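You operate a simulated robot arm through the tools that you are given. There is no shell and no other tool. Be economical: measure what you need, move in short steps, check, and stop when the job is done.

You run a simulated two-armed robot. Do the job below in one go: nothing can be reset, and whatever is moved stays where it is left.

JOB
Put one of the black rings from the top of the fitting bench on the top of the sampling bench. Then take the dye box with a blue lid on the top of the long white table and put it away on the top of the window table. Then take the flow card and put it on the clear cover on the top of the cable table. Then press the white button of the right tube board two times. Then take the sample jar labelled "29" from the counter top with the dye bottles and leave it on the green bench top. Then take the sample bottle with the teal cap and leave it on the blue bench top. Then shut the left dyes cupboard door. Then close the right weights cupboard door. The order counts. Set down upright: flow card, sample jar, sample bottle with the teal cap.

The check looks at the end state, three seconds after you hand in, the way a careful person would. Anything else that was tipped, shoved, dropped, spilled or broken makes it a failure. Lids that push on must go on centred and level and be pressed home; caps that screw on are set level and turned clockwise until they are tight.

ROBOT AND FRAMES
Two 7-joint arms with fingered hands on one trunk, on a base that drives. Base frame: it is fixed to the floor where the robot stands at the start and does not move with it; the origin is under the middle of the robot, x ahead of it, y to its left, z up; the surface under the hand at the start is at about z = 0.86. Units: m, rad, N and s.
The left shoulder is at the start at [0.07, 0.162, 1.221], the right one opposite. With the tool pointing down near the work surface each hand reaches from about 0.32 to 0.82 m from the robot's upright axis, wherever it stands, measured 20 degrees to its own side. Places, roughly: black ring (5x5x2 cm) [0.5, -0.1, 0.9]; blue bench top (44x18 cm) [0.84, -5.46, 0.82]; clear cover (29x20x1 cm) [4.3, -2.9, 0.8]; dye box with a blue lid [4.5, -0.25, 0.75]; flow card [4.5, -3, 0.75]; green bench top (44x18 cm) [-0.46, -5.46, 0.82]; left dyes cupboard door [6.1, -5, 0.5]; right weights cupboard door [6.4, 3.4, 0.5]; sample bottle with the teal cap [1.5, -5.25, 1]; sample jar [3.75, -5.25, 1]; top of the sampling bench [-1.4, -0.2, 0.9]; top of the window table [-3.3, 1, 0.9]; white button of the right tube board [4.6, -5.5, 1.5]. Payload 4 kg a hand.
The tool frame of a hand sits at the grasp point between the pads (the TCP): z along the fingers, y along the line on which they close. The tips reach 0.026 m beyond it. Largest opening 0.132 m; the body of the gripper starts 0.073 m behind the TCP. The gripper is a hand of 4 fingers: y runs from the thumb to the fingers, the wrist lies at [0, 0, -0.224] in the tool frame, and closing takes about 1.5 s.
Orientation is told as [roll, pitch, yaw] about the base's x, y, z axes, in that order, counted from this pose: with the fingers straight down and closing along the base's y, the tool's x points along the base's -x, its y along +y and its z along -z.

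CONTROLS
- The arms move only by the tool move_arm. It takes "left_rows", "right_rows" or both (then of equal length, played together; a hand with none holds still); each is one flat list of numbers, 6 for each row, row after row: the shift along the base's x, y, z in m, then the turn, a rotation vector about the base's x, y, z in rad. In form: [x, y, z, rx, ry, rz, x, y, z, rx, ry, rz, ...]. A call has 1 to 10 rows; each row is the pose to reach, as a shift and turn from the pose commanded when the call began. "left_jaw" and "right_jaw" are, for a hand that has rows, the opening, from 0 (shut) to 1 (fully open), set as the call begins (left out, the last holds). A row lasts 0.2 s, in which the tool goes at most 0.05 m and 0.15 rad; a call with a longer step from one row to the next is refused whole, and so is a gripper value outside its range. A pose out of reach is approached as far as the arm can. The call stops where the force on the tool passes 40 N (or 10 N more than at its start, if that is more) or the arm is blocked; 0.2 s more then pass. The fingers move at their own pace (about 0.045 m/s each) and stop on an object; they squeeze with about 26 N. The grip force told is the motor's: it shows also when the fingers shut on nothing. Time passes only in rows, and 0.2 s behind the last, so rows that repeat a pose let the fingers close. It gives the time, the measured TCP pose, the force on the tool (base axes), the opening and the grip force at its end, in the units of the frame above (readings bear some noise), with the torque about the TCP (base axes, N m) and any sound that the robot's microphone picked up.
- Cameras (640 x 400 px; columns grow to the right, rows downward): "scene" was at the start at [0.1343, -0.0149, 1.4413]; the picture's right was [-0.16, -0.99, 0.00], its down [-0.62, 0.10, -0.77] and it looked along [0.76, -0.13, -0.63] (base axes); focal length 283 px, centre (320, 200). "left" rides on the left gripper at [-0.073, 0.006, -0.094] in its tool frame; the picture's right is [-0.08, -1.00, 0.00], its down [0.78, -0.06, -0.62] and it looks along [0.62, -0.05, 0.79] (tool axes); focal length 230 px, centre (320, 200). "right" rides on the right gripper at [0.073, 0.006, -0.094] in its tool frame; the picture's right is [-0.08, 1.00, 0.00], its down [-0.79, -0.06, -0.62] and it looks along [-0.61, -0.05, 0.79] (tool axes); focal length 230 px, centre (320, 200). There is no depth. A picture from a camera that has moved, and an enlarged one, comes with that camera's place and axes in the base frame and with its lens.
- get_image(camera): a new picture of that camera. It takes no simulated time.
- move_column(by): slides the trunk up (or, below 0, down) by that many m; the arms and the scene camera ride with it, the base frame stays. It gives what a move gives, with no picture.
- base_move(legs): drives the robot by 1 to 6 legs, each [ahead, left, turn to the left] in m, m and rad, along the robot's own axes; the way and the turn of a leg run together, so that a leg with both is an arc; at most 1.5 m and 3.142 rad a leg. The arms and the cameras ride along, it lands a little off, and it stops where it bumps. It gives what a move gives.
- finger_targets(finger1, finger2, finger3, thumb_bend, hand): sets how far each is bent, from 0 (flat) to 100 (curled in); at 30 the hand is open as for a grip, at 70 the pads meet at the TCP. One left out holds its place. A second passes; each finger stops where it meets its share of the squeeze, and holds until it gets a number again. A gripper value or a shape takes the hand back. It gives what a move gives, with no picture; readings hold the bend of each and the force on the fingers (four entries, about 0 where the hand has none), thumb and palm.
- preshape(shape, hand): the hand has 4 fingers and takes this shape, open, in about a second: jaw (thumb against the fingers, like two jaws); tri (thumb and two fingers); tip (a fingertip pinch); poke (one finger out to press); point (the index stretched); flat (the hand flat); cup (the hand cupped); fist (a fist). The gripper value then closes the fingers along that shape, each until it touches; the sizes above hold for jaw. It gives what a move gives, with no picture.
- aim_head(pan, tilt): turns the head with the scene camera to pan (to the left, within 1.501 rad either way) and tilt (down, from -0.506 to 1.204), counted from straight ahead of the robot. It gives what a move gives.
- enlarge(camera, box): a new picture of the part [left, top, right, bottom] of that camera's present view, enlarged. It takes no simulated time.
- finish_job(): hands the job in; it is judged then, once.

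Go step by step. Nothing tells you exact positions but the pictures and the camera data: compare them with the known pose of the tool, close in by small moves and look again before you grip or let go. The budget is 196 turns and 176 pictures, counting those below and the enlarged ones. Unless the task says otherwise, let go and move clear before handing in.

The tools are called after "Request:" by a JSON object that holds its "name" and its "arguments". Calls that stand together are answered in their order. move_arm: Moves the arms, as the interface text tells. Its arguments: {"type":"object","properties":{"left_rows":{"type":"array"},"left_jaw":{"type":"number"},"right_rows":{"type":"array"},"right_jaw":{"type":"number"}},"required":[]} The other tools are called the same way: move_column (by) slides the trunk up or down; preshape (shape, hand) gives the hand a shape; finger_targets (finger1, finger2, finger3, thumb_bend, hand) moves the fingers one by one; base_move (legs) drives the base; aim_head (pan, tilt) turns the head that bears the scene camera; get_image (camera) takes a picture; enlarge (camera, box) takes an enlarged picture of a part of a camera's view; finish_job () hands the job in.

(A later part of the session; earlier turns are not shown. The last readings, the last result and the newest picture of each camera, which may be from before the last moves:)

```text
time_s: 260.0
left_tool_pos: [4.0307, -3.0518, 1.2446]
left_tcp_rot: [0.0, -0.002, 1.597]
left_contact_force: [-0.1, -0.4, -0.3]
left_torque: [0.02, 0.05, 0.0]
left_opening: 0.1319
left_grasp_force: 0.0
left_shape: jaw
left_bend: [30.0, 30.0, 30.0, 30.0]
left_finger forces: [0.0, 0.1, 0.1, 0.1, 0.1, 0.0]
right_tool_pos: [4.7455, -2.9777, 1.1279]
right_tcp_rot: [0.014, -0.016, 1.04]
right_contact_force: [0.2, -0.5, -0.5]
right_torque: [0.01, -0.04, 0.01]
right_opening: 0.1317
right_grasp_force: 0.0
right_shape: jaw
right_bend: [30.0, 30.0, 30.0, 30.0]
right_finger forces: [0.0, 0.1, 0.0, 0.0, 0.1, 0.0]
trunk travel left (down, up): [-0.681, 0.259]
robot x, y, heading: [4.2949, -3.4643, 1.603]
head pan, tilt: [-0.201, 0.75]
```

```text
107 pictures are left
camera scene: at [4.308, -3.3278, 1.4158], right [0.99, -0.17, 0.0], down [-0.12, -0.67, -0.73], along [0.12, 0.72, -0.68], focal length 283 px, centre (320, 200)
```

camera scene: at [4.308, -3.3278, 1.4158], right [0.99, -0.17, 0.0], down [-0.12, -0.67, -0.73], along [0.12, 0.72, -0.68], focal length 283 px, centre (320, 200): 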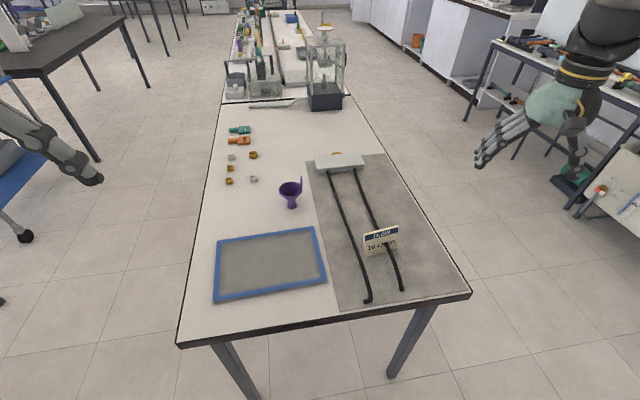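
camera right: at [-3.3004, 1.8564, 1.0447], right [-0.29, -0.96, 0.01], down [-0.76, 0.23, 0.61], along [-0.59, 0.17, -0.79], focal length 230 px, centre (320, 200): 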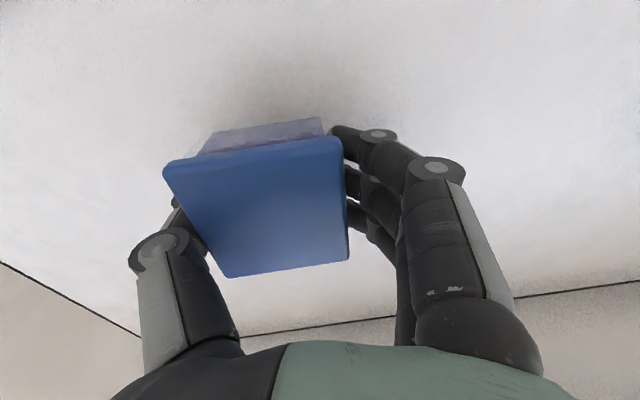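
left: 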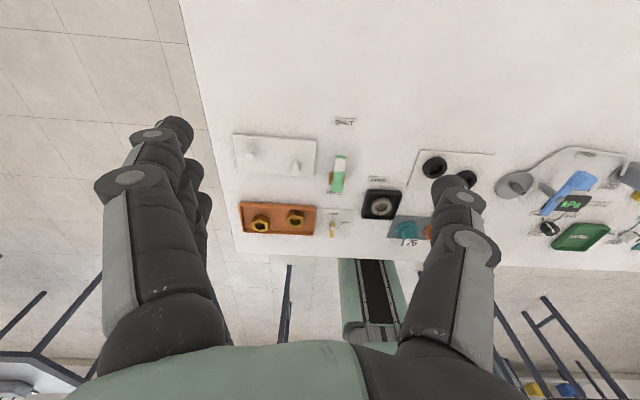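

Request:
{"name": "enlarge", "arguments": {"camera": "scene", "box": [320, 200, 440, 275]}}

```text
5.33 times, centred on (380, 238) of scene
camera zoom: at [4.308, -3.3278, 1.4158], right [0.99, -0.17, 0.0], down [-0.12, -0.67, -0.73], along [0.12, 0.72, -0.68], focal length 1510 px, centre (0, 0)
```

zoom: 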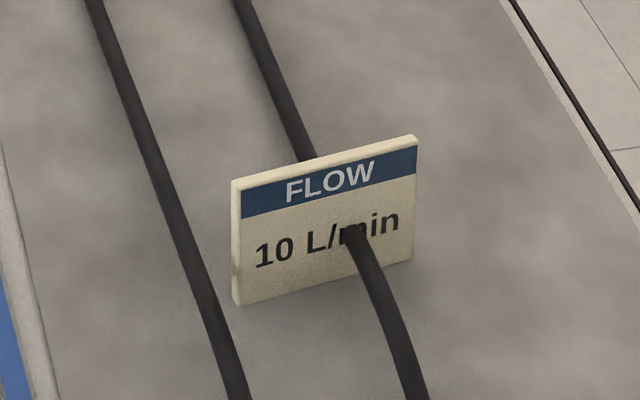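

The flow card is about 10 cm wide along x at (4.547, -2.89), standing on the mat by the tubes. I'll bring the right hand above it with world yaw 0 so it pinches the card's faces.

Request:
{"name": "move_arm", "arguments": {"right_rows": [-0.02, 0.01, 0, 0, 0, -0.12, -0.04, 0.02, -0.01, 0, 0, -0.24, -0.06, 0.03, -0.02, 0, 0, -0.36, -0.08, 0.04, -0.03, 0, 0, -0.48, -0.1, 0.05, -0.04, 0, 0, -0.6, -0.12, 0.06, -0.05, 0, 0, -0.72, -0.14, 0.07, -0.07, 0, 0, -0.84, -0.17, 0.08, -0.09, 0, 0, -0.96, -0.198, 0.093, -0.11, 0, 0, -1.04, -0.198, 0.093, -0.14, 0, 0, -1.04], "right_jaw": 1}}

Request:
{"name": "get_image", "arguments": {"camera": "right"}}

Request:
{"name": "get_image", "arguments": {"camera": "scene"}}

```text
time_s: 262.2
left_tool_pos: [4.031, -3.0526, 1.2448]
left_tcp_rot: [0.003, -0.002, 1.6]
left_contact_force: [-0.3, -0.1, -0.5]
left_torque: [0.01, -0.02, 0.0]
left_opening: 0.1317
left_grasp_force: 0.0
left_shape: jaw
left_bend: [30.0, 30.0, 30.0, 30.0]
left_finger forces: [0.1, 0.0, 0.1, 0.0, 0.0, 0.1]
right_tool_pos: [4.5468, -2.8825, 0.9876]
right_tcp_rot: [0.011, -0.015, -0.007]
right_contact_force: [0.1, -0.2, -0.4]
right_torque: [-0.04, 0.06, 0.02]
right_opening: 0.1317
right_grasp_force: 0.0
right_shape: jaw
right_bend: [30.0, 30.0, 30.0, 30.0]
right_finger forces: [0.0, 0.0, 0.0, 0.0, 0.0, 0.1]
trunk travel left (down, up): [-0.681, 0.259]
robot x, y, heading: [4.294, -3.4598, 1.6]
head pan, tilt: [-0.201, 0.75]
```

```text
105 pictures are left
camera right: at [4.473, -2.8771, 1.0796], right [0.08, 1.0, 0.01], down [0.78, -0.07, 0.63], along [0.63, -0.04, -0.78], focal length 230 px, centre (320, 200)
```

right: 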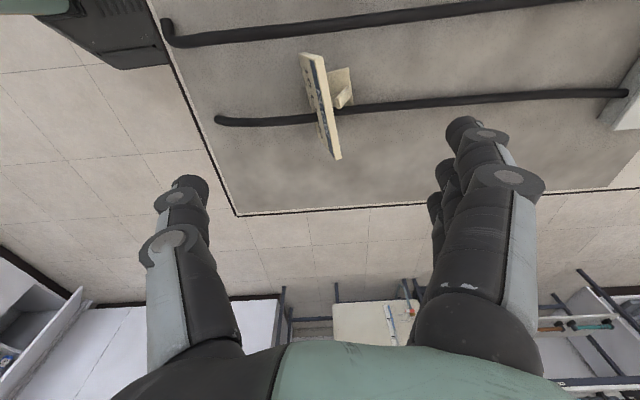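

```text
104 pictures are left
camera scene: at [4.309, -3.3277, 1.4158], right [0.99, -0.17, 0.0], down [-0.12, -0.67, -0.73], along [0.12, 0.72, -0.68], focal length 283 px, centre (320, 200)
```

scene: 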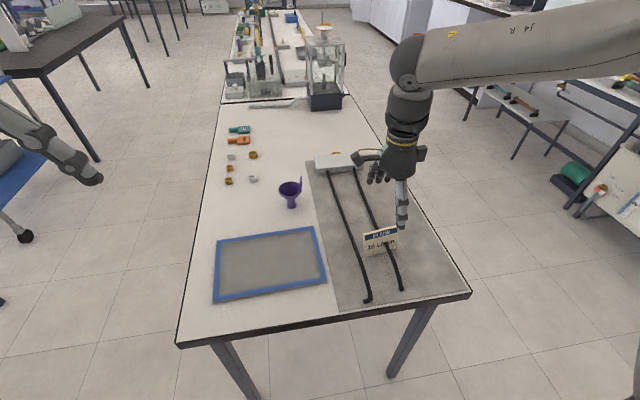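

Request:
{"name": "enlarge", "arguments": {"camera": "right", "box": [240, 30, 400, 180]}}

```text
2.67 times, centred on (320, 105) of right
camera zoom: at [4.473, -2.8771, 1.0796], right [0.08, 1.0, 0.01], down [0.78, -0.07, 0.63], along [0.63, -0.04, -0.78], focal length 614 px, centre (320, 453)
```

zoom: 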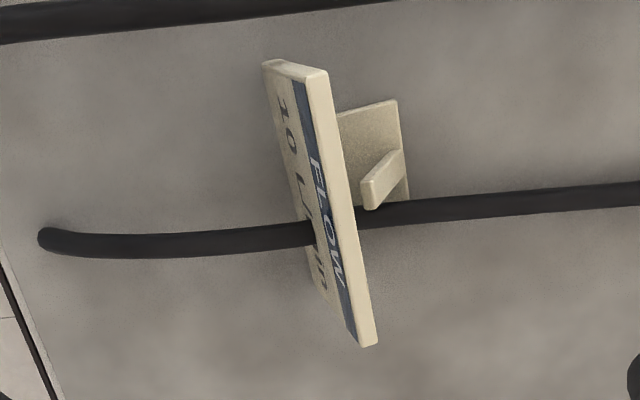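

The card leans back about 17° and is turned about +0.13 rad. I'll tilt and yaw the hand to match, stop just above it, and look again.

Request:
{"name": "move_arm", "arguments": {"right_rows": [0.002, 0.004, -0.02, -0.1, 0, 0.05, 0.004, 0.009, -0.04, -0.2, 0, 0.1, 0.006, 0.014, -0.07, -0.27, 0, 0.13, 0.006, 0.016, -0.085, -0.27, 0, 0.13]}}

Request:
{"name": "get_image", "arguments": {"camera": "right"}}

Request:
{"name": "enlarge", "arguments": {"camera": "scene", "box": [330, 160, 450, 285]}}

```text
time_s: 263.2
left_tool_pos: [4.0314, -3.0513, 1.245]
left_tcp_rot: [0.0, -0.001, 1.597]
left_contact_force: [0.7, -0.5, 0.7]
left_torque: [-0.01, 0.0, -0.01]
left_opening: 0.1319
left_grasp_force: 0.2
left_shape: jaw
left_bend: [30.0, 30.0, 30.0, 30.0]
left_finger forces: [0.0, 0.0, 0.0, 0.0, 0.1, 0.1]
right_tool_pos: [4.5771, -2.9164, 0.9202]
right_tcp_rot: [-0.254, 0.005, 0.13]
right_contact_force: [-0.1, -0.6, -0.6]
right_torque: [0.0, -0.01, -0.01]
right_opening: 0.132
right_grasp_force: 0.1
right_shape: jaw
right_bend: [30.0, 30.0, 30.0, 30.0]
right_finger forces: [0.0, 0.0, 0.0, 0.0, 0.0, 0.1]
right hand out of reach, approached as far as the arm can: row 2, 3, 4
trunk travel left (down, up): [-0.681, 0.259]
robot x, y, heading: [4.2953, -3.4592, 1.6]
head pan, tilt: [-0.201, 0.75]
```

```text
102 pictures are left
camera right: at [4.501, -2.8966, 1.0091], right [-0.05, 0.97, -0.25], down [0.77, 0.2, 0.61], along [0.64, -0.16, -0.75], focal length 230 px, centre (320, 200)
```

right: 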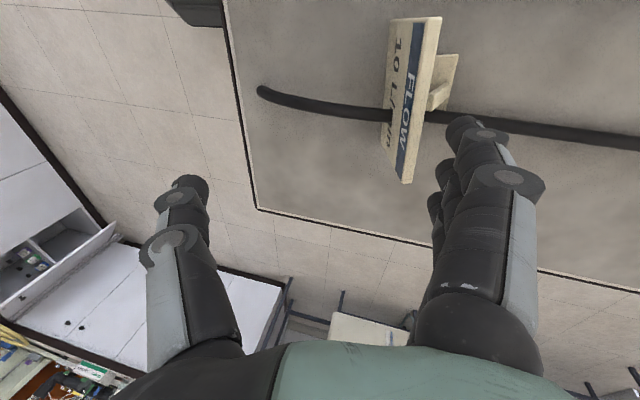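

```text
3.20 times, centred on (390, 222) of scene
camera zoom: at [4.3081, -3.3265, 1.4156], right [0.99, -0.17, 0.0], down [-0.12, -0.67, -0.73], along [0.12, 0.72, -0.68], focal length 906 px, centre (96, 128)
```

zoom: 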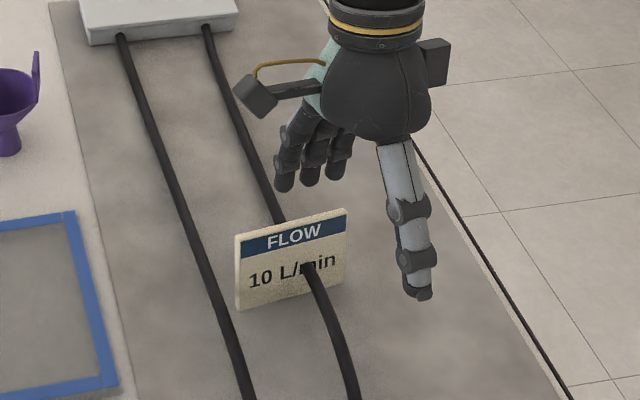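

That tilt is out of reach from here. I'll raise slightly and strafe the base 0.15 m left so the card lies further to the right.

Request:
{"name": "move_arm", "arguments": {"right_rows": [0, 0, 0.04, 0, 0, 0, 0, 0, 0.06, 0, 0, 0]}}

Request:
{"name": "base_move", "arguments": {"legs": [[0.0, 0.16, -0.03]]}}

```text
time_s: 263.8
left_tool_pos: [4.0304, -3.0531, 1.2451]
left_tcp_rot: [-0.001, -0.001, 1.599]
left_contact_force: [-0.5, 0.4, 0.0]
left_torque: [-0.02, 0.02, -0.01]
left_opening: 0.1318
left_grasp_force: 0.1
left_shape: jaw
left_bend: [30.0, 30.0, 30.0, 30.0]
left_finger forces: [0.0, 0.0, 0.0, 0.0, 0.0, 0.0]
right_tool_pos: [4.5781, -2.9178, 0.978]
right_tcp_rot: [-0.25, 0.004, 0.13]
right_contact_force: [0.4, 0.5, -0.3]
right_torque: [0.02, 0.03, 0.07]
right_opening: 0.1321
right_grasp_force: 0.1
right_shape: jaw
right_bend: [30.0, 30.0, 30.0, 30.0]
right_finger forces: [0.1, 0.0, 0.1, 0.0, 0.0, 0.0]
right hand out of reach, approached as far as the arm can: row 2
trunk travel left (down, up): [-0.681, 0.259]
robot x, y, heading: [4.2974, -3.4588, 1.6]
head pan, tilt: [-0.201, 0.75]
```

```text
time_s: 265.2
left_tool_pos: [3.8853, -3.0476, 1.2455]
left_tcp_rot: [0.003, 0.0, 1.57]
left_contact_force: [0.0, -0.1, 0.4]
left_torque: [-0.02, 0.01, 0.0]
left_opening: 0.1321
left_grasp_force: 0.0
left_shape: jaw
left_bend: [30.0, 30.0, 30.0, 30.0]
left_finger forces: [0.0, 0.0, 0.0, 0.1, 0.0, 0.0]
right_tool_pos: [4.4357, -2.9296, 0.9758]
right_tcp_rot: [-0.251, 0.006, 0.098]
right_contact_force: [0.3, -0.1, 0.0]
right_torque: [0.02, 0.04, 0.0]
right_opening: 0.132
right_grasp_force: 0.1
right_shape: jaw
right_bend: [30.0, 30.0, 30.0, 30.0]
right_finger forces: [0.0, 0.1, 0.0, 0.0, 0.0, 0.0]
trunk travel left (down, up): [-0.681, 0.259]
robot x, y, heading: [4.1379, -3.4616, 1.57]
head pan, tilt: [-0.201, 0.75]
```

Now I'll move back above the card.

Request:
{"name": "move_arm", "arguments": {"right_rows": [0.035, 0.02, 0, 0, 0, 0.01, 0.07, 0.04, 0, 0, 0, 0.02, 0.105, 0.058, -0.01, 0, 0, 0.03, 0.117, 0.061, -0.04, 0, 0, 0.03, 0.117, 0.061, -0.066, 0, 0, 0.03]}}

Request:
{"name": "enlarge", "arguments": {"camera": "right", "box": [220, 20, 480, 200]}}

Request:
{"name": "enlarge", "arguments": {"camera": "scene", "box": [360, 160, 480, 285]}}

```text
time_s: 266.4
left_tool_pos: [3.8835, -3.0462, 1.2446]
left_tcp_rot: [0.001, -0.002, 1.569]
left_contact_force: [0.2, 0.1, 0.2]
left_torque: [0.0, -0.01, -0.01]
left_opening: 0.1321
left_grasp_force: 0.2
left_shape: jaw
left_bend: [30.0, 30.0, 30.0, 30.0]
left_finger forces: [0.0, 0.1, 0.0, 0.0, 0.1, 0.0]
right_tool_pos: [4.5538, -2.8971, 0.9161]
right_tcp_rot: [-0.249, 0.003, 0.128]
right_contact_force: [0.1, 0.1, -0.7]
right_torque: [-0.01, 0.01, -0.02]
right_opening: 0.132
right_grasp_force: 0.0
right_shape: jaw
right_bend: [30.0, 30.0, 30.0, 30.0]
right_finger forces: [0.2, 0.0, 0.1, 0.0, 0.0, 0.1]
right hand out of reach, approached as far as the arm can: row 1, 2, 3, 4, 5
trunk travel left (down, up): [-0.681, 0.259]
robot x, y, heading: [4.1335, -3.4632, 1.571]
head pan, tilt: [-0.201, 0.75]
```

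```text
2.22 times, centred on (350, 110) of right
camera zoom: at [4.4775, -2.8782, 1.0067], right [-0.05, 0.97, -0.24], down [0.77, 0.19, 0.61], along [0.64, -0.16, -0.75], focal length 511 px, centre (253, 400)
```

zoom: 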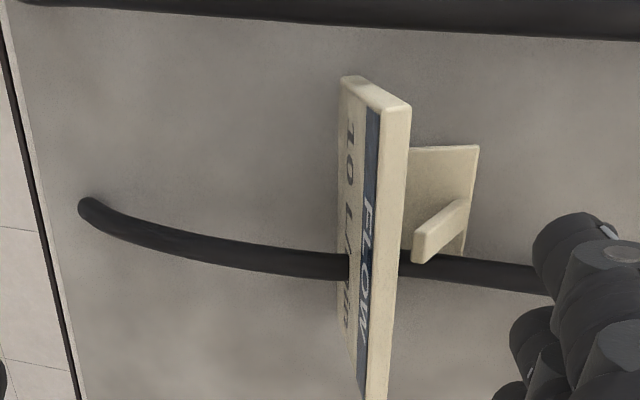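

```text
3.20 times, centred on (420, 222) of scene
camera zoom: at [4.1517, -3.331, 1.4158], right [0.98, -0.2, 0.0], down [-0.14, -0.67, -0.73], along [0.15, 0.72, -0.68], focal length 906 px, centre (0, 128)
```

zoom: 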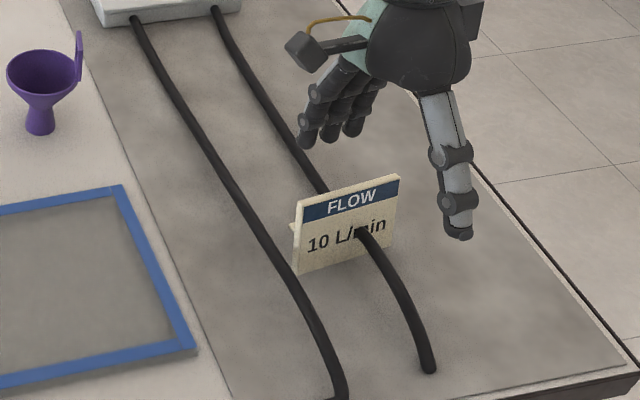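

I'm 3 cm short forward; there is room to drive the base 0.1 m ahead.

Request:
{"name": "base_move", "arguments": {"legs": [[0.1, 0.0, 0]]}}

Request:
{"name": "get_image", "arguments": {"camera": "right"}}

```text
time_s: 267.5
left_tool_pos: [3.884, -2.9459, 1.2459]
left_tcp_rot: [-0.001, -0.002, 1.566]
left_contact_force: [0.2, -0.9, -0.2]
left_torque: [0.03, 0.01, 0.02]
left_opening: 0.132
left_grasp_force: 0.2
left_shape: jaw
left_bend: [30.0, 30.0, 30.0, 30.0]
left_finger forces: [0.2, 0.1, 0.0, 0.1, 0.0, 0.0]
right_tool_pos: [4.5528, -2.7965, 0.9176]
right_tcp_rot: [-0.248, 0.004, 0.128]
right_contact_force: [0.6, -0.2, 0.5]
right_torque: [-0.02, -0.01, 0.01]
right_opening: 0.1319
right_grasp_force: 0.0
right_shape: jaw
right_bend: [30.0, 30.0, 30.0, 30.0]
right_finger forces: [0.0, 0.0, 0.0, 0.1, 0.0, 0.0]
trunk travel left (down, up): [-0.681, 0.259]
robot x, y, heading: [4.1377, -3.3593, 1.571]
head pan, tilt: [-0.201, 0.75]
```

```text
98 pictures are left
camera right: at [4.4783, -2.778, 1.0072], right [-0.05, 0.97, -0.24], down [0.77, 0.19, 0.61], along [0.64, -0.16, -0.75], focal length 230 px, centre (320, 200)
```

right: 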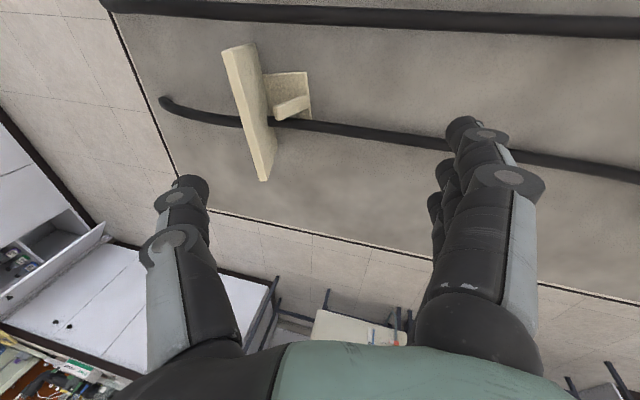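

Now I'll shift to just above the card and verify alignment.

Request:
{"name": "move_arm", "arguments": {"right_rows": [0, -0.03, 0, 0, 0, 0, 0, -0.06, 0, 0, 0, 0, 0, -0.062, -0.015, 0, 0, 0]}}

Request:
{"name": "get_image", "arguments": {"camera": "right"}}

```text
time_s: 268.3
left_tool_pos: [3.8843, -2.9419, 1.2439]
left_tcp_rot: [0.0, 0.0, 1.568]
left_contact_force: [0.0, 0.5, -0.7]
left_torque: [-0.06, 0.02, -0.01]
left_opening: 0.132
left_grasp_force: 0.2
left_shape: jaw
left_bend: [30.0, 30.0, 30.0, 30.0]
left_finger forces: [0.1, 0.0, 0.1, 0.0, 0.0, 0.0]
right_tool_pos: [4.5533, -2.8572, 0.9033]
right_tcp_rot: [-0.249, 0.003, 0.127]
right_contact_force: [-0.1, 0.0, -0.2]
right_torque: [0.02, 0.02, -0.02]
right_opening: 0.1318
right_grasp_force: 0.0
right_shape: jaw
right_bend: [30.0, 30.0, 30.0, 30.0]
right_finger forces: [0.1, 0.0, 0.0, 0.0, 0.0, 0.1]
trunk travel left (down, up): [-0.681, 0.259]
robot x, y, heading: [4.1361, -3.3626, 1.57]
head pan, tilt: [-0.201, 0.75]
```

```text
97 pictures are left
camera right: at [4.4784, -2.8385, 0.9927], right [-0.05, 0.97, -0.25], down [0.77, 0.19, 0.61], along [0.64, -0.16, -0.75], focal length 230 px, centre (320, 200)
```

right: 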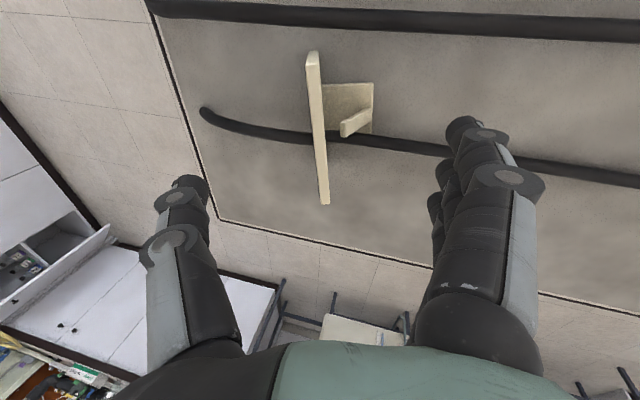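

The card is edge-on and centred between thumb and fingers. I'll descend along the tool axis and close.

Request:
{"name": "move_arm", "arguments": {"right_rows": [0, -0.005, -0.02, 0, 0, 0, 0, -0.01, -0.04, 0, 0, 0, 0, -0.015, -0.06, 0, 0, 0, 0, -0.015, -0.06, 0, 0, 0]}}

Request:
{"name": "get_image", "arguments": {"camera": "right"}}

Request:
{"name": "enlarge", "arguments": {"camera": "scene", "box": [350, 180, 510, 290]}}

```text
time_s: 269.3
left_tool_pos: [3.8838, -2.9447, 1.2452]
left_tcp_rot: [0.0, -0.002, 1.567]
left_contact_force: [0.2, -0.4, -0.1]
left_torque: [0.01, 0.0, 0.04]
left_opening: 0.1319
left_grasp_force: 0.1
left_shape: jaw
left_bend: [30.0, 30.0, 30.0, 30.0]
left_finger forces: [0.0, 0.1, 0.0, 0.0, 0.0, 0.0]
right_tool_pos: [4.554, -2.8734, 0.8429]
right_tcp_rot: [-0.248, 0.003, 0.128]
right_contact_force: [0.9, -0.5, 0.7]
right_torque: [0.0, -0.01, -0.02]
right_opening: 0.132
right_grasp_force: 0.1
right_shape: jaw
right_bend: [30.0, 30.0, 30.0, 30.0]
right_finger forces: [0.0, 0.0, 0.1, 0.0, 0.0, 0.0]
trunk travel left (down, up): [-0.681, 0.259]
robot x, y, heading: [4.1353, -3.3614, 1.576]
head pan, tilt: [-0.201, 0.75]
```

```text
96 pictures are left
camera right: at [4.4793, -2.8543, 0.9322], right [-0.05, 0.97, -0.25], down [0.77, 0.19, 0.61], along [0.64, -0.16, -0.75], focal length 230 px, centre (320, 200)
```

right: 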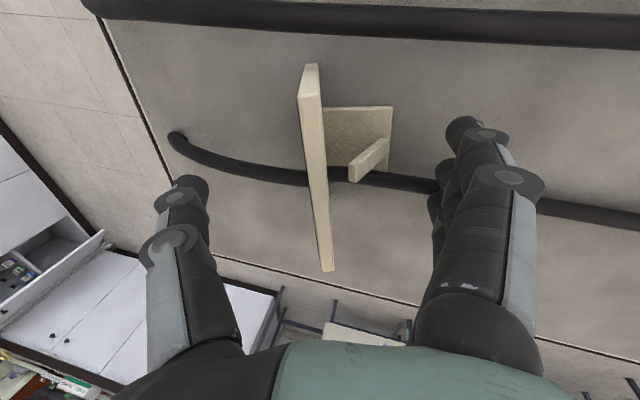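

```text
3.64 times, centred on (430, 235) of scene
camera zoom: at [4.1521, -3.2293, 1.4157], right [0.98, -0.2, 0.0], down [-0.14, -0.67, -0.73], along [0.15, 0.72, -0.68], focal length 1030 px, centre (-80, 73)
```

zoom: 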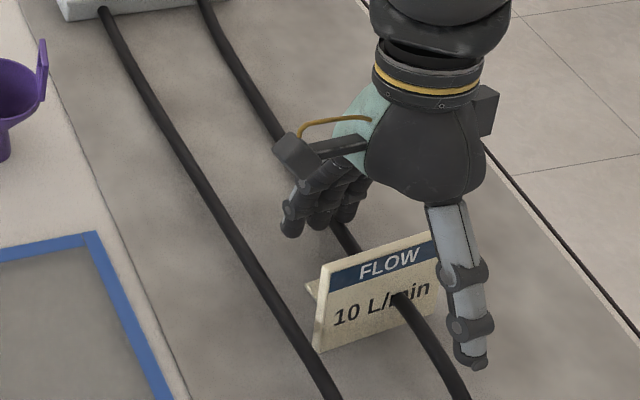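

Aligned: the TCP sits at the card's top edge. Closing.

Request:
{"name": "move_arm", "arguments": {"right_rows": [0, 0, 0, 0, 0, 0, 0, 0, 0, 0, 0, 0, 0, 0, 0, 0, 0, 0, 0, 0, 0, 0, 0, 0, 0, 0, 0, 0, 0, 0, 0, 0, 0, 0, 0, 0, 0, 0, 0, 0, 0, 0, 0, 0, 0, 0, 0, 0, 0, 0, 0, 0, 0, 0], "right_jaw": 0}}

Request:
{"name": "get_image", "arguments": {"camera": "right"}}

Request:
{"name": "enlarge", "arguments": {"camera": "scene", "box": [350, 180, 510, 290]}}

```text
time_s: 271.3
left_tool_pos: [3.8839, -2.9444, 1.2439]
left_tcp_rot: [0.0, -0.001, 1.567]
left_contact_force: [-0.4, 0.8, -0.1]
left_torque: [0.01, 0.0, 0.0]
left_opening: 0.1319
left_grasp_force: 0.1
left_shape: jaw
left_bend: [30.0, 30.0, 30.0, 30.0]
left_finger forces: [0.1, 0.0, 0.1, 0.0, 0.0, 0.0]
right_tool_pos: [4.5538, -2.8735, 0.8423]
right_tcp_rot: [-0.247, 0.005, 0.128]
right_contact_force: [0.0, 0.3, 0.6]
right_torque: [-0.01, 0.01, 0.04]
right_opening: 0.0025
right_grasp_force: 25.9
right_shape: jaw
right_bend: [70.0, 70.0, 70.0, 70.0]
right_finger forces: [7.8, 7.7, 7.8, 0.0, 23.1, 0.1]
trunk travel left (down, up): [-0.681, 0.259]
robot x, y, heading: [4.1377, -3.3606, 1.567]
head pan, tilt: [-0.201, 0.75]
```

```text
94 pictures are left
camera right: at [4.4794, -2.8542, 0.9326], right [-0.05, 0.97, -0.24], down [0.77, 0.19, 0.61], along [0.64, -0.16, -0.75], focal length 230 px, centre (320, 200)
```

right: 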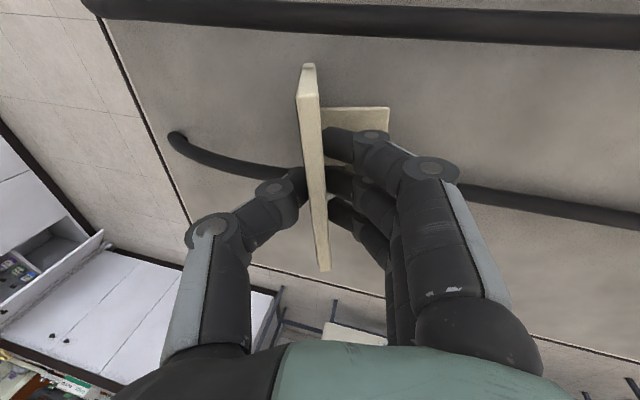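

```text
3.64 times, centred on (430, 235) of scene
camera zoom: at [4.1522, -3.2294, 1.4157], right [0.98, -0.2, 0.0], down [-0.14, -0.67, -0.73], along [0.15, 0.72, -0.68], focal length 1030 px, centre (-80, 73)
```

zoom: 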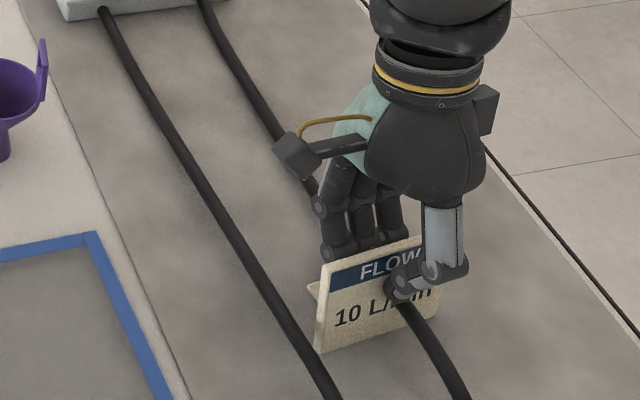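

The card is firmly pinched. I'll lift it straight up and check the tube stays put.

Request:
{"name": "move_arm", "arguments": {"right_rows": [0, 0, 0.015, 0, 0, 0, 0, 0, 0.04, 0, 0, 0, 0, 0, 0.08, 0, 0, 0, 0, 0, 0.12, 0, 0, 0]}}

Request:
{"name": "get_image", "arguments": {"camera": "scene"}}

```text
time_s: 272.3
left_tool_pos: [3.883, -2.9453, 1.2456]
left_tcp_rot: [0.0, -0.001, 1.567]
left_contact_force: [0.2, -0.2, -0.6]
left_torque: [0.01, 0.01, -0.04]
left_opening: 0.1322
left_grasp_force: 0.1
left_shape: jaw
left_bend: [30.0, 30.0, 30.0, 30.0]
left_finger forces: [0.0, 0.0, 0.1, 0.0, 0.0, 0.1]
right_tool_pos: [4.5513, -2.8759, 0.962]
right_tcp_rot: [-0.248, 0.003, 0.128]
right_contact_force: [-0.5, 0.9, -1.0]
right_torque: [0.06, -0.05, 0.01]
right_opening: 0.0024
right_grasp_force: 25.6
right_shape: jaw
right_bend: [70.0, 70.0, 70.0, 70.0]
right_finger forces: [7.9, 7.9, 7.9, 0.0, 23.4, 0.0]
trunk travel left (down, up): [-0.681, 0.259]
robot x, y, heading: [4.1337, -3.3629, 1.565]
head pan, tilt: [-0.201, 0.75]
```

```text
92 pictures are left
camera scene: at [4.1512, -3.2304, 1.4158], right [0.98, -0.2, 0.0], down [-0.14, -0.67, -0.73], along [0.15, 0.72, -0.68], focal length 283 px, centre (320, 200)
```

scene: 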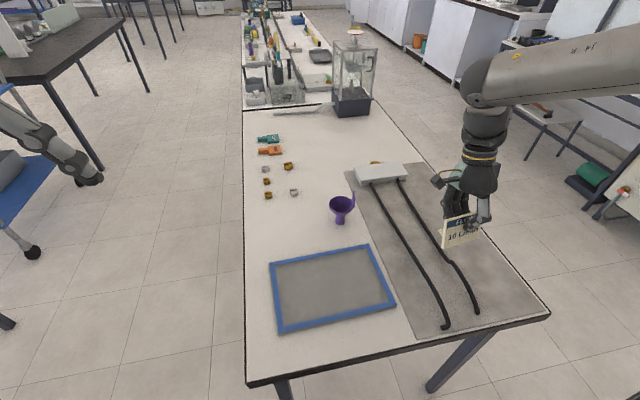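

The card is up and the tube is undisturbed. I'll strafe the base 0.30 m left to bring the card over the cover.

Request:
{"name": "base_move", "arguments": {"legs": [[0, 0.3, 0]]}}

Request:
{"name": "get_image", "arguments": {"camera": "scene"}}

Request:
{"name": "get_image", "arguments": {"camera": "right"}}

```text
time_s: 274.4
left_tool_pos: [3.5816, -2.9413, 1.2451]
left_tcp_rot: [0.002, -0.001, 1.562]
left_contact_force: [0.6, -0.2, 0.1]
left_torque: [0.02, -0.01, 0.01]
left_opening: 0.1319
left_grasp_force: 0.0
left_shape: jaw
left_bend: [30.0, 30.0, 30.0, 30.0]
left_finger forces: [0.1, 0.0, 0.0, 0.0, 0.0, 0.0]
right_tool_pos: [4.2493, -2.875, 0.9614]
right_tcp_rot: [-0.247, 0.006, 0.122]
right_contact_force: [0.1, -0.6, -0.2]
right_torque: [0.0, -0.02, 0.0]
right_opening: 0.002
right_grasp_force: 25.8
right_shape: jaw
right_bend: [70.0, 70.0, 70.0, 70.0]
right_finger forces: [7.8, 7.7, 7.7, 0.0, 23.4, 0.0]
trunk travel left (down, up): [-0.681, 0.259]
robot x, y, heading: [3.8294, -3.3589, 1.567]
head pan, tilt: [-0.201, 0.75]
```

```text
91 pictures are left
camera scene: at [3.849, -3.2281, 1.4157], right [0.98, -0.21, 0.0], down [-0.14, -0.67, -0.73], along [0.15, 0.72, -0.68], focal length 283 px, centre (320, 200)
```

scene: 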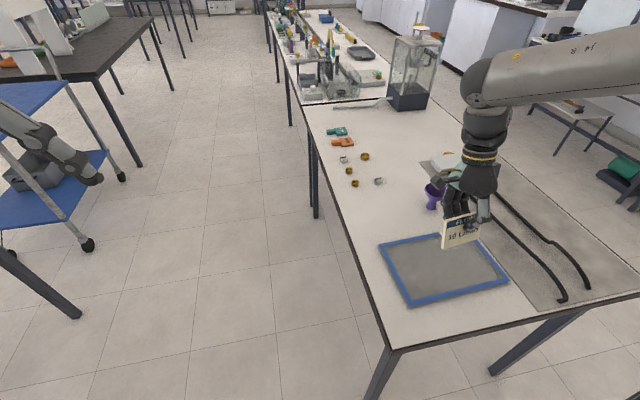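

```text
90 pictures are left
camera right: at [4.1747, -2.8555, 1.0512], right [-0.04, 0.97, -0.24], down [0.77, 0.19, 0.61], along [0.64, -0.16, -0.75], focal length 230 px, centre (320, 200)
```

right: 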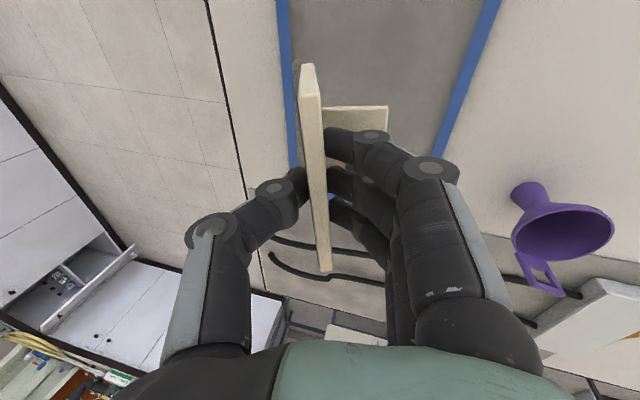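

The card is over the cover (y -2.957 to -2.775), and its base will land near the middle. I'll lower to just above contact.

Request:
{"name": "move_arm", "arguments": {"right_rows": [0, 0.005, -0.03, 0, 0, 0, 0, 0.008, -0.06, 0, 0, 0, 0, 0.008, -0.09, 0, 0, 0, 0, 0.008, -0.1, 0, 0, 0]}}

Request:
{"name": "enlarge", "arguments": {"camera": "scene", "box": [370, 180, 530, 300]}}

```text
time_s: 275.4
left_tool_pos: [3.5836, -2.9434, 1.246]
left_tcp_rot: [0.002, -0.002, 1.562]
left_contact_force: [0.3, 0.0, -0.4]
left_torque: [-0.02, 0.01, -0.02]
left_opening: 0.132
left_grasp_force: 0.2
left_shape: jaw
left_bend: [30.0, 30.0, 30.0, 30.0]
left_finger forces: [0.0, 0.0, 0.0, 0.1, 0.0, 0.0]
right_tool_pos: [4.2488, -2.8677, 0.8608]
right_tcp_rot: [-0.249, 0.005, 0.123]
right_contact_force: [0.1, -0.3, -0.1]
right_torque: [0.02, 0.01, -0.02]
right_opening: 0.0025
right_grasp_force: 25.7
right_shape: jaw
right_bend: [70.0, 70.0, 70.0, 70.0]
right_finger forces: [7.9, 7.8, 7.8, 0.0, 23.4, 0.0]
trunk travel left (down, up): [-0.681, 0.259]
robot x, y, heading: [3.8306, -3.3576, 1.562]
head pan, tilt: [-0.201, 0.75]
```

```text
3.33 times, centred on (450, 240) of scene
camera zoom: at [3.8484, -3.2279, 1.4157], right [0.98, -0.21, 0.0], down [-0.14, -0.67, -0.73], along [0.15, 0.72, -0.68], focal length 944 px, centre (-113, 67)
```

zoom: 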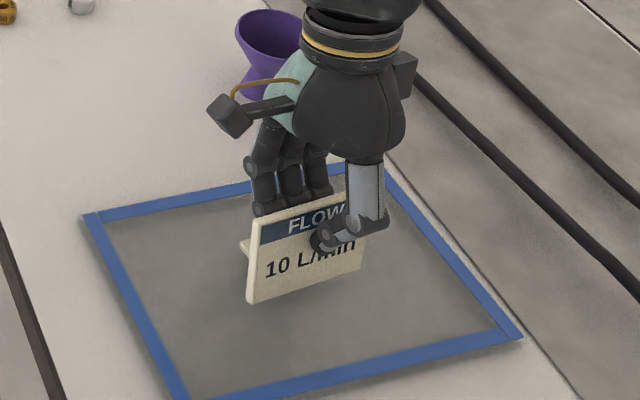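

Centred over the cover. I'll lower in 2 mm steps, watching the force.

Request:
{"name": "move_arm", "arguments": {"right_rows": [0, 0, -0.002, 0, 0, 0, 0, 0, -0.004, 0, 0, 0, 0, 0, -0.006, 0, 0, 0, 0, 0, -0.008, 0, 0, 0]}}

```text
time_s: 276.4
left_tool_pos: [3.5801, -2.9429, 1.2459]
left_tcp_rot: [0.002, -0.002, 1.56]
left_contact_force: [0.5, -0.1, 0.0]
left_torque: [0.02, 0.01, -0.03]
left_opening: 0.132
left_grasp_force: 0.1
left_shape: jaw
left_bend: [30.0, 30.0, 30.0, 30.0]
left_finger forces: [0.0, 0.0, 0.1, 0.1, 0.0, 0.0]
right_tool_pos: [4.2493, -2.8663, 0.8531]
right_tcp_rot: [-0.248, 0.003, 0.121]
right_contact_force: [0.4, 0.5, -0.3]
right_torque: [0.01, 0.0, 0.0]
right_opening: 0.0024
right_grasp_force: 26.3
right_shape: jaw
right_bend: [70.0, 70.0, 70.0, 70.0]
right_finger forces: [7.9, 7.8, 7.8, 0.0, 23.4, 0.0]
trunk travel left (down, up): [-0.681, 0.259]
robot x, y, heading: [3.8277, -3.3584, 1.567]
head pan, tilt: [-0.201, 0.75]
```

Request:
{"name": "move_arm", "arguments": {"right_rows": [0, 0, -0.001, 0, 0, 0, 0, 0, -0.002, 0, 0, 0, 0, 0, -0.003, 0, 0, 0]}}

Request:
{"name": "enlarge", "arguments": {"camera": "scene", "box": [400, 200, 500, 275]}}

```text
time_s: 277.2
left_tool_pos: [3.5805, -2.9433, 1.2455]
left_tcp_rot: [0.001, -0.003, 1.562]
left_contact_force: [0.6, -0.6, -0.9]
left_torque: [0.02, -0.02, 0.0]
left_opening: 0.132
left_grasp_force: 0.1
left_shape: jaw
left_bend: [30.0, 30.0, 30.0, 30.0]
left_finger forces: [0.1, 0.0, 0.0, 0.0, 0.1, 0.0]
right_tool_pos: [4.2484, -2.8669, 0.8523]
right_tcp_rot: [-0.247, 0.003, 0.122]
right_contact_force: [-1.7, -0.5, 5.7]
right_torque: [0.02, 0.01, -0.01]
right_opening: 0.0028
right_grasp_force: 26.3
right_shape: jaw
right_bend: [70.0, 70.0, 70.0, 70.0]
right_finger forces: [8.1, 8.2, 8.2, 0.1, 26.3, 0.1]
trunk travel left (down, up): [-0.681, 0.259]
robot x, y, heading: [3.8305, -3.3578, 1.562]
head pan, tilt: [-0.201, 0.75]
```

```text
5.33 times, centred on (450, 238) of scene
camera zoom: at [3.847, -3.229, 1.4159], right [0.98, -0.21, 0.0], down [-0.14, -0.67, -0.73], along [0.15, 0.72, -0.68], focal length 1510 px, centre (-373, 0)
```

zoom: 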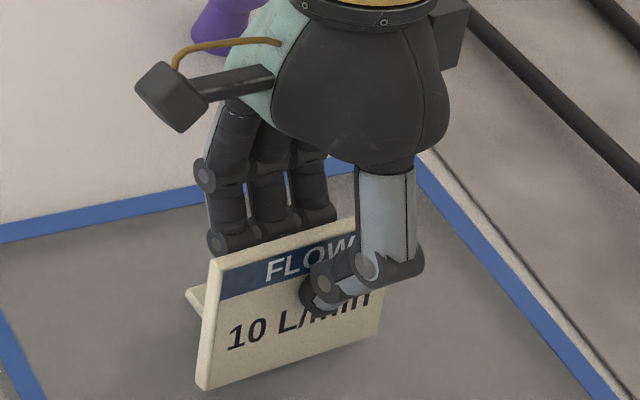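

Contact is made at 6 N. I'll open the hand, then withdraw along the tool axis.

Request:
{"name": "move_arm", "arguments": {"right_rows": [0, 0, 0, 0, 0, 0, 0, 0, 0, 0, 0, 0, 0, 0, 0, 0, 0, 0, 0, 0, 0, 0, 0, 0, 0, 0, 0, 0, 0, 0, 0, 0, 0, 0, 0, 0, 0, 0, 0, 0, 0, 0, 0, 0.011, 0.045, 0, 0, 0, 0, 0.022, 0.09, 0, 0, 0, 0, 0.022, 0.135, 0, 0, 0], "right_jaw": 1}}

Request:
{"name": "enlarge", "arguments": {"camera": "scene", "box": [370, 180, 530, 300]}}

```text
time_s: 279.4
left_tool_pos: [3.5797, -2.9439, 1.2448]
left_tcp_rot: [0.0, -0.004, 1.561]
left_contact_force: [-0.2, -0.5, 0.5]
left_torque: [-0.01, 0.0, 0.03]
left_opening: 0.1318
left_grasp_force: 0.0
left_shape: jaw
left_bend: [30.0, 30.0, 30.0, 30.0]
left_finger forces: [0.1, 0.0, 0.0, 0.1, 0.1, 0.0]
right_tool_pos: [4.2481, -2.8465, 0.988]
right_tcp_rot: [-0.247, 0.004, 0.123]
right_contact_force: [0.2, 0.3, 0.2]
right_torque: [0.01, -0.01, 0.01]
right_opening: 0.1318
right_grasp_force: 0.1
right_shape: jaw
right_bend: [30.0, 30.0, 30.0, 30.0]
right_finger forces: [0.0, 0.0, 0.0, 0.0, 0.1, 0.1]
trunk travel left (down, up): [-0.681, 0.259]
robot x, y, heading: [3.8321, -3.3567, 1.563]
head pan, tilt: [-0.201, 0.75]
```

```text
3.33 times, centred on (450, 240) of scene
camera zoom: at [3.8471, -3.2296, 1.4158], right [0.98, -0.21, 0.0], down [-0.14, -0.67, -0.73], along [0.15, 0.72, -0.68], focal length 944 px, centre (-113, 67)
```

zoom: 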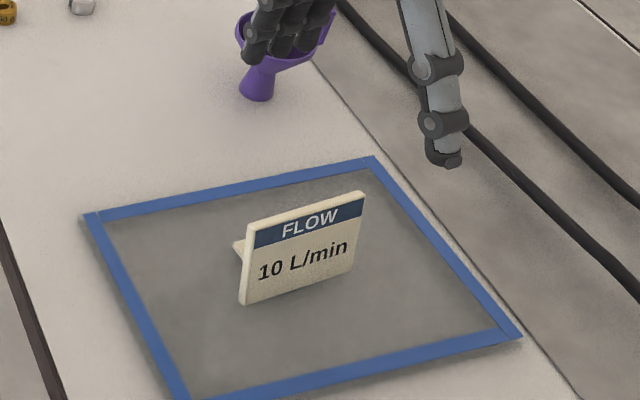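

The flow card stands upright on the cover. I'll raise the hand, back off and turn to face the counter with the tube boards.

Request:
{"name": "move_arm", "arguments": {"right_rows": [0, -0.01, 0.045, 0, 0, 0, 0, -0.02, 0.09, 0.1, 0, 0, 0, -0.03, 0.13, 0.2, 0, 0, 0, -0.05, 0.15, 0.25, 0, 0]}}

Request:
{"name": "base_move", "arguments": {"legs": [[-0.55, 0, 0], [0, 0, -1.57], [0, 0, -1.56]]}}

Request:
{"name": "aim_head", "arguments": {"pan": 0, "tilt": 0.1}}

Request:
{"name": "get_image", "arguments": {"camera": "scene"}}

```text
time_s: 280.4
left_tool_pos: [3.5809, -2.9442, 1.2461]
left_tcp_rot: [0.001, -0.002, 1.563]
left_contact_force: [0.9, -1.1, 0.3]
left_torque: [0.04, 0.01, -0.03]
left_opening: 0.132
left_grasp_force: 0.1
left_shape: jaw
left_bend: [30.0, 30.0, 30.0, 30.0]
left_finger forces: [0.1, 0.1, 0.0, 0.1, 0.1, 0.0]
right_tool_pos: [4.2494, -2.8978, 1.1363]
right_tcp_rot: [0.001, -0.026, 0.121]
right_contact_force: [-0.3, 0.0, 0.5]
right_torque: [0.02, 0.0, 0.02]
right_opening: 0.132
right_grasp_force: 0.1
right_shape: jaw
right_bend: [30.0, 30.0, 30.0, 30.0]
right_finger forces: [0.0, 0.0, 0.1, 0.0, 0.0, 0.0]
trunk travel left (down, up): [-0.681, 0.259]
robot x, y, heading: [3.8314, -3.3571, 1.562]
head pan, tilt: [-0.201, 0.75]
```

```text
time_s: 291.1
left_tool_pos: [4.1, -4.306, 1.2456]
left_tcp_rot: [0.003, -0.001, -1.523]
left_contact_force: [-0.1, 0.1, -0.1]
left_torque: [0.0, 0.0, -0.01]
left_opening: 0.1319
left_grasp_force: 0.0
left_shape: jaw
left_bend: [30.0, 30.0, 30.0, 30.0]
left_finger forces: [0.0, 0.0, 0.1, 0.0, 0.1, 0.0]
right_tool_pos: [3.4366, -4.3885, 1.1348]
right_tcp_rot: [-0.001, -0.026, -2.967]
right_contact_force: [0.4, -0.1, 0.2]
right_torque: [-0.01, 0.01, 0.0]
right_opening: 0.1319
right_grasp_force: 0.1
right_shape: jaw
right_bend: [30.0, 30.0, 30.0, 30.0]
right_finger forces: [0.0, 0.0, 0.0, 0.1, 0.0, 0.0]
trunk travel left (down, up): [-0.681, 0.259]
robot x, y, heading: [3.8299, -3.9039, -1.527]
head pan, tilt: [-0.201, 0.75]
```

```text
time_s: 292.1
left_tool_pos: [4.1015, -4.3059, 1.2449]
left_tcp_rot: [0.002, -0.001, -1.526]
left_contact_force: [-0.4, 1.2, -0.2]
left_torque: [0.0, 0.0, 0.0]
left_opening: 0.1319
left_grasp_force: 0.1
left_shape: jaw
left_bend: [30.0, 30.0, 30.0, 30.0]
left_finger forces: [0.0, 0.0, 0.1, 0.0, 0.1, 0.0]
right_tool_pos: [3.4355, -4.3891, 1.1347]
right_tcp_rot: [-0.001, -0.025, -2.969]
right_contact_force: [-0.1, 0.2, 0.4]
right_torque: [0.02, 0.01, 0.01]
right_opening: 0.1319
right_grasp_force: 0.0
right_shape: jaw
right_bend: [30.0, 30.0, 30.0, 30.0]
right_finger forces: [0.0, 0.0, 0.0, 0.0, 0.0, 0.0]
trunk travel left (down, up): [-0.681, 0.259]
robot x, y, heading: [3.8312, -3.9043, -1.526]
head pan, tilt: [0.0, 0.099]
```

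```text
86 pictures are left
camera scene: at [3.8349, -4.0472, 1.4747], right [-1.0, -0.05, 0.0], down [0.0, 0.1, -0.99], along [0.05, -0.99, -0.1], focal length 283 px, centre (320, 200)
```

scene: 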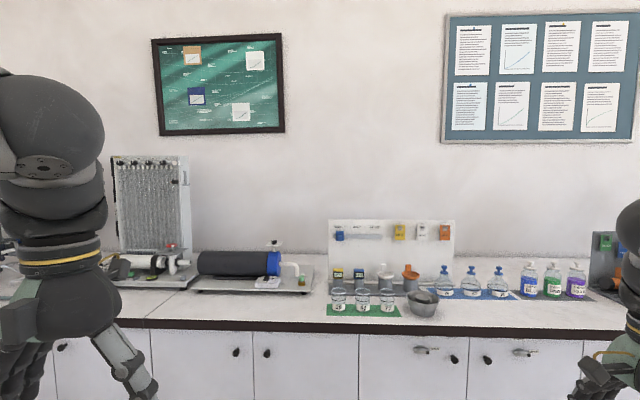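

The tube boards are to my left; the visible board at x ≈ 4.6 should be the right one. I'll enlarge it.

Request:
{"name": "enlarge", "arguments": {"camera": "scene", "box": [90, 140, 320, 310]}}

Request:
{"name": "aim_head", "arguments": {"pan": 0.55, "tilt": 0.1}}

Request:
{"name": "get_image", "arguments": {"camera": "scene"}}

```text
2.35 times, centred on (205, 225) of scene
camera zoom: at [3.8349, -4.0472, 1.4747], right [-1.0, -0.05, 0.0], down [0.0, 0.1, -0.99], along [0.05, -0.99, -0.1], focal length 666 px, centre (591, 141)
```

zoom: 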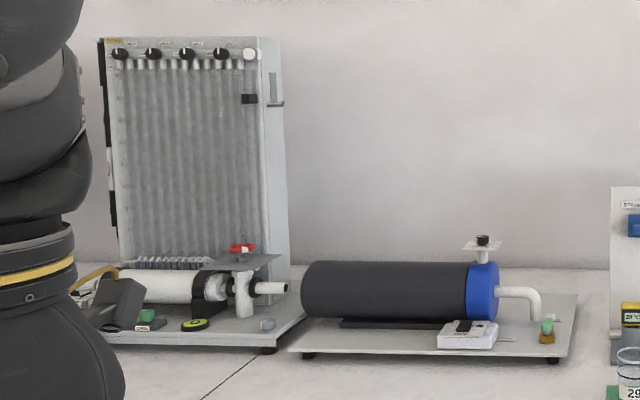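

```text
time_s: 293.1
left_tool_pos: [4.1008, -4.3051, 1.2445]
left_tcp_rot: [0.002, -0.002, -1.525]
left_contact_force: [0.2, 0.3, -1.0]
left_torque: [0.03, -0.03, 0.03]
left_opening: 0.1319
left_grasp_force: 0.0
left_shape: jaw
left_bend: [30.0, 30.0, 30.0, 30.0]
left_finger forces: [0.1, 0.0, 0.1, 0.1, 0.0, 0.0]
right_tool_pos: [3.4363, -4.3883, 1.134]
right_tcp_rot: [-0.001, -0.026, -2.967]
right_contact_force: [0.6, 0.0, -0.9]
right_torque: [-0.01, -0.03, -0.05]
right_opening: 0.1318
right_grasp_force: 0.1
right_shape: jaw
right_bend: [30.0, 30.0, 30.0, 30.0]
right_finger forces: [0.1, 0.0, 0.0, 0.0, 0.0, 0.1]
trunk travel left (down, up): [-0.681, 0.259]
robot x, y, heading: [3.8293, -3.902, -1.52]
head pan, tilt: [0.55, 0.099]
```

```text
84 pictures are left
camera scene: at [3.8822, -4.0314, 1.4748], right [-0.83, -0.56, 0.0], down [-0.06, 0.08, -0.99], along [0.56, -0.82, -0.1], focal length 283 px, centre (320, 200)
```

scene: 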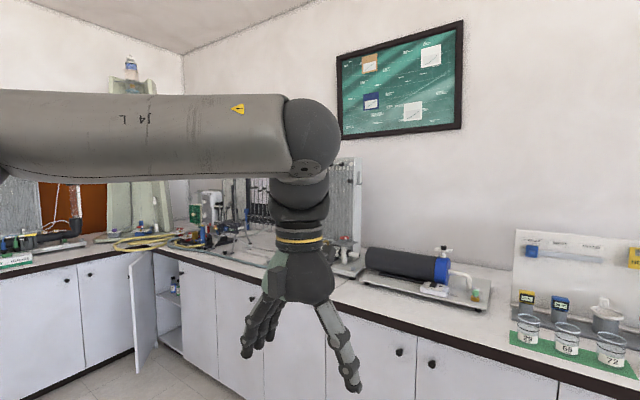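

The white button is the round knob at the top right of that board, about (4.62, -5.4, 1.51). I'll set the left hand to poke, turn it to point horizontally at the board, and strafe over.

Request:
{"name": "preshape", "arguments": {"hand": "left", "shape": "poke"}}

Request:
{"name": "move_arm", "arguments": {"left_rows": [0, 0, 0.02, -0.149, -0.007, 0, 0, 0, 0.04, -0.298, -0.014, 0, 0, 0, 0.06, -0.447, -0.02, 0, 0, 0, 0.08, -0.596, -0.027, 0, 0, 0, 0.1, -0.745, -0.034, 0, 0, 0, 0.12, -0.894, -0.041, 0, 0, 0, 0.14, -1.043, -0.048, 0, 0, 0, 0.16, -1.192, -0.055, 0, 0, 0, 0.17, -1.34, -0.061, 0, 0, 0, 0.18, -1.489, -0.068, 0]}}

Request:
{"name": "move_arm", "arguments": {"left_rows": [0, 0, 0.01, -0.08, -0.003, 0]}}

Request:
{"name": "base_move", "arguments": {"legs": [[0, 0.57, -0.045], [0.3, 0, 0]]}}

Request:
{"name": "get_image", "arguments": {"camera": "left"}}

```text
time_s: 294.0
left_tool_pos: [4.0999, -4.3062, 1.2461]
left_tcp_rot: [0.003, -0.002, -1.525]
left_contact_force: [0.6, -0.4, -0.3]
left_torque: [0.0, 0.0, -0.01]
left_opening: 0.0
left_grasp_force: 0.0
left_shape: poke
left_bend: [100.0, 100.0, 100.0, 46.0]
left_finger forces: [0.0, 0.0, 0.0, 0.0, 0.0, 0.0]
right_tool_pos: [3.4358, -4.3883, 1.135]
right_tcp_rot: [0.0, -0.026, -2.967]
right_contact_force: [-1.2, -0.1, 0.4]
right_torque: [-0.03, 0.01, -0.02]
right_opening: 0.132
right_grasp_force: 0.1
right_shape: jaw
right_bend: [30.0, 30.0, 30.0, 30.0]
right_finger forces: [0.0, 0.1, 0.1, 0.0, 0.0, 0.1]
trunk travel left (down, up): [-0.681, 0.259]
robot x, y, heading: [3.8247, -3.9066, -1.53]
head pan, tilt: [0.55, 0.099]
```

```text
time_s: 296.2
left_tool_pos: [4.1059, -4.3365, 1.4227]
left_tcp_rot: [-0.028, -1.497, -1.505]
left_contact_force: [-0.4, 0.5, 0.7]
left_torque: [-0.01, -0.01, 0.02]
left_opening: 0.0
left_grasp_force: 0.1
left_shape: poke
left_bend: [100.0, 100.0, 100.0, 46.0]
left_finger forces: [0.0, 0.0, 0.1, 0.0, 0.0, 0.1]
left hand out of reach, approached as far as the arm can: row 1, 2, 3, 4, 5, 6, 7, 8, 9, 10
right_tool_pos: [3.4376, -4.3881, 1.1357]
right_tcp_rot: [-0.002, -0.026, -2.966]
right_contact_force: [-0.1, -0.6, -0.5]
right_torque: [-0.03, 0.0, 0.01]
right_opening: 0.132
right_grasp_force: 0.2
right_shape: jaw
right_bend: [30.0, 30.0, 30.0, 30.0]
right_finger forces: [0.0, 0.0, 0.1, 0.0, 0.0, 0.1]
trunk travel left (down, up): [-0.681, 0.259]
robot x, y, heading: [3.8309, -3.9067, -1.522]
head pan, tilt: [0.55, 0.099]
```

```text
time_s: 296.6
left_tool_pos: [4.1059, -4.3375, 1.4329]
left_tcp_rot: [-2.585, -1.566, 1.061]
left_contact_force: [-0.2, 0.3, -0.8]
left_torque: [-0.01, 0.01, -0.02]
left_opening: 0.0
left_grasp_force: 0.2
left_shape: poke
left_bend: [100.0, 100.0, 100.0, 46.0]
left_finger forces: [0.0, 0.0, 0.0, 0.0, 0.0, 0.1]
right_tool_pos: [3.4365, -4.3896, 1.1346]
right_tcp_rot: [0.0, -0.026, -2.965]
right_contact_force: [0.0, 0.4, 0.3]
right_torque: [0.01, -0.02, 0.01]
right_opening: 0.1319
right_grasp_force: 0.0
right_shape: jaw
right_bend: [30.0, 30.0, 30.0, 30.0]
right_finger forces: [0.1, 0.1, 0.1, 0.0, 0.1, 0.0]
trunk travel left (down, up): [-0.681, 0.259]
robot x, y, heading: [3.8301, -3.902, -1.521]
head pan, tilt: [0.55, 0.099]
```

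```text
time_s: 301.6
left_tool_pos: [4.672, -4.634, 1.4321]
left_tcp_rot: [-2.688, -1.567, 1.125]
left_contact_force: [0.0, 1.0, -0.3]
left_torque: [-0.01, -0.05, -0.02]
left_opening: 0.0
left_grasp_force: 0.0
left_shape: poke
left_bend: [100.0, 100.0, 100.0, 46.0]
left_finger forces: [0.0, 0.1, 0.0, 0.0, 0.0, 0.0]
right_tool_pos: [4.0009, -4.6581, 1.1351]
right_tcp_rot: [0.002, -0.027, -3.01]
right_contact_force: [-0.8, -1.1, -0.3]
right_torque: [-0.01, -0.02, 0.0]
right_opening: 0.132
right_grasp_force: 0.1
right_shape: jaw
right_bend: [30.0, 30.0, 30.0, 30.0]
right_finger forces: [0.1, 0.0, 0.0, 0.0, 0.0, 0.0]
trunk travel left (down, up): [-0.681, 0.259]
robot x, y, heading: [4.4101, -4.1928, -1.569]
head pan, tilt: [0.55, 0.099]
```

```text
83 pictures are left
camera left: at [4.6784, -4.5394, 1.5059], right [-1.0, -0.01, 0.08], down [-0.07, 0.61, -0.79], along [-0.04, -0.79, -0.61], focal length 230 px, centre (320, 200)
```

left: 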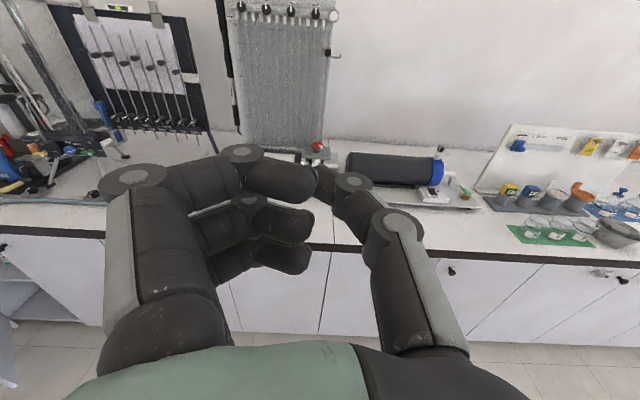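

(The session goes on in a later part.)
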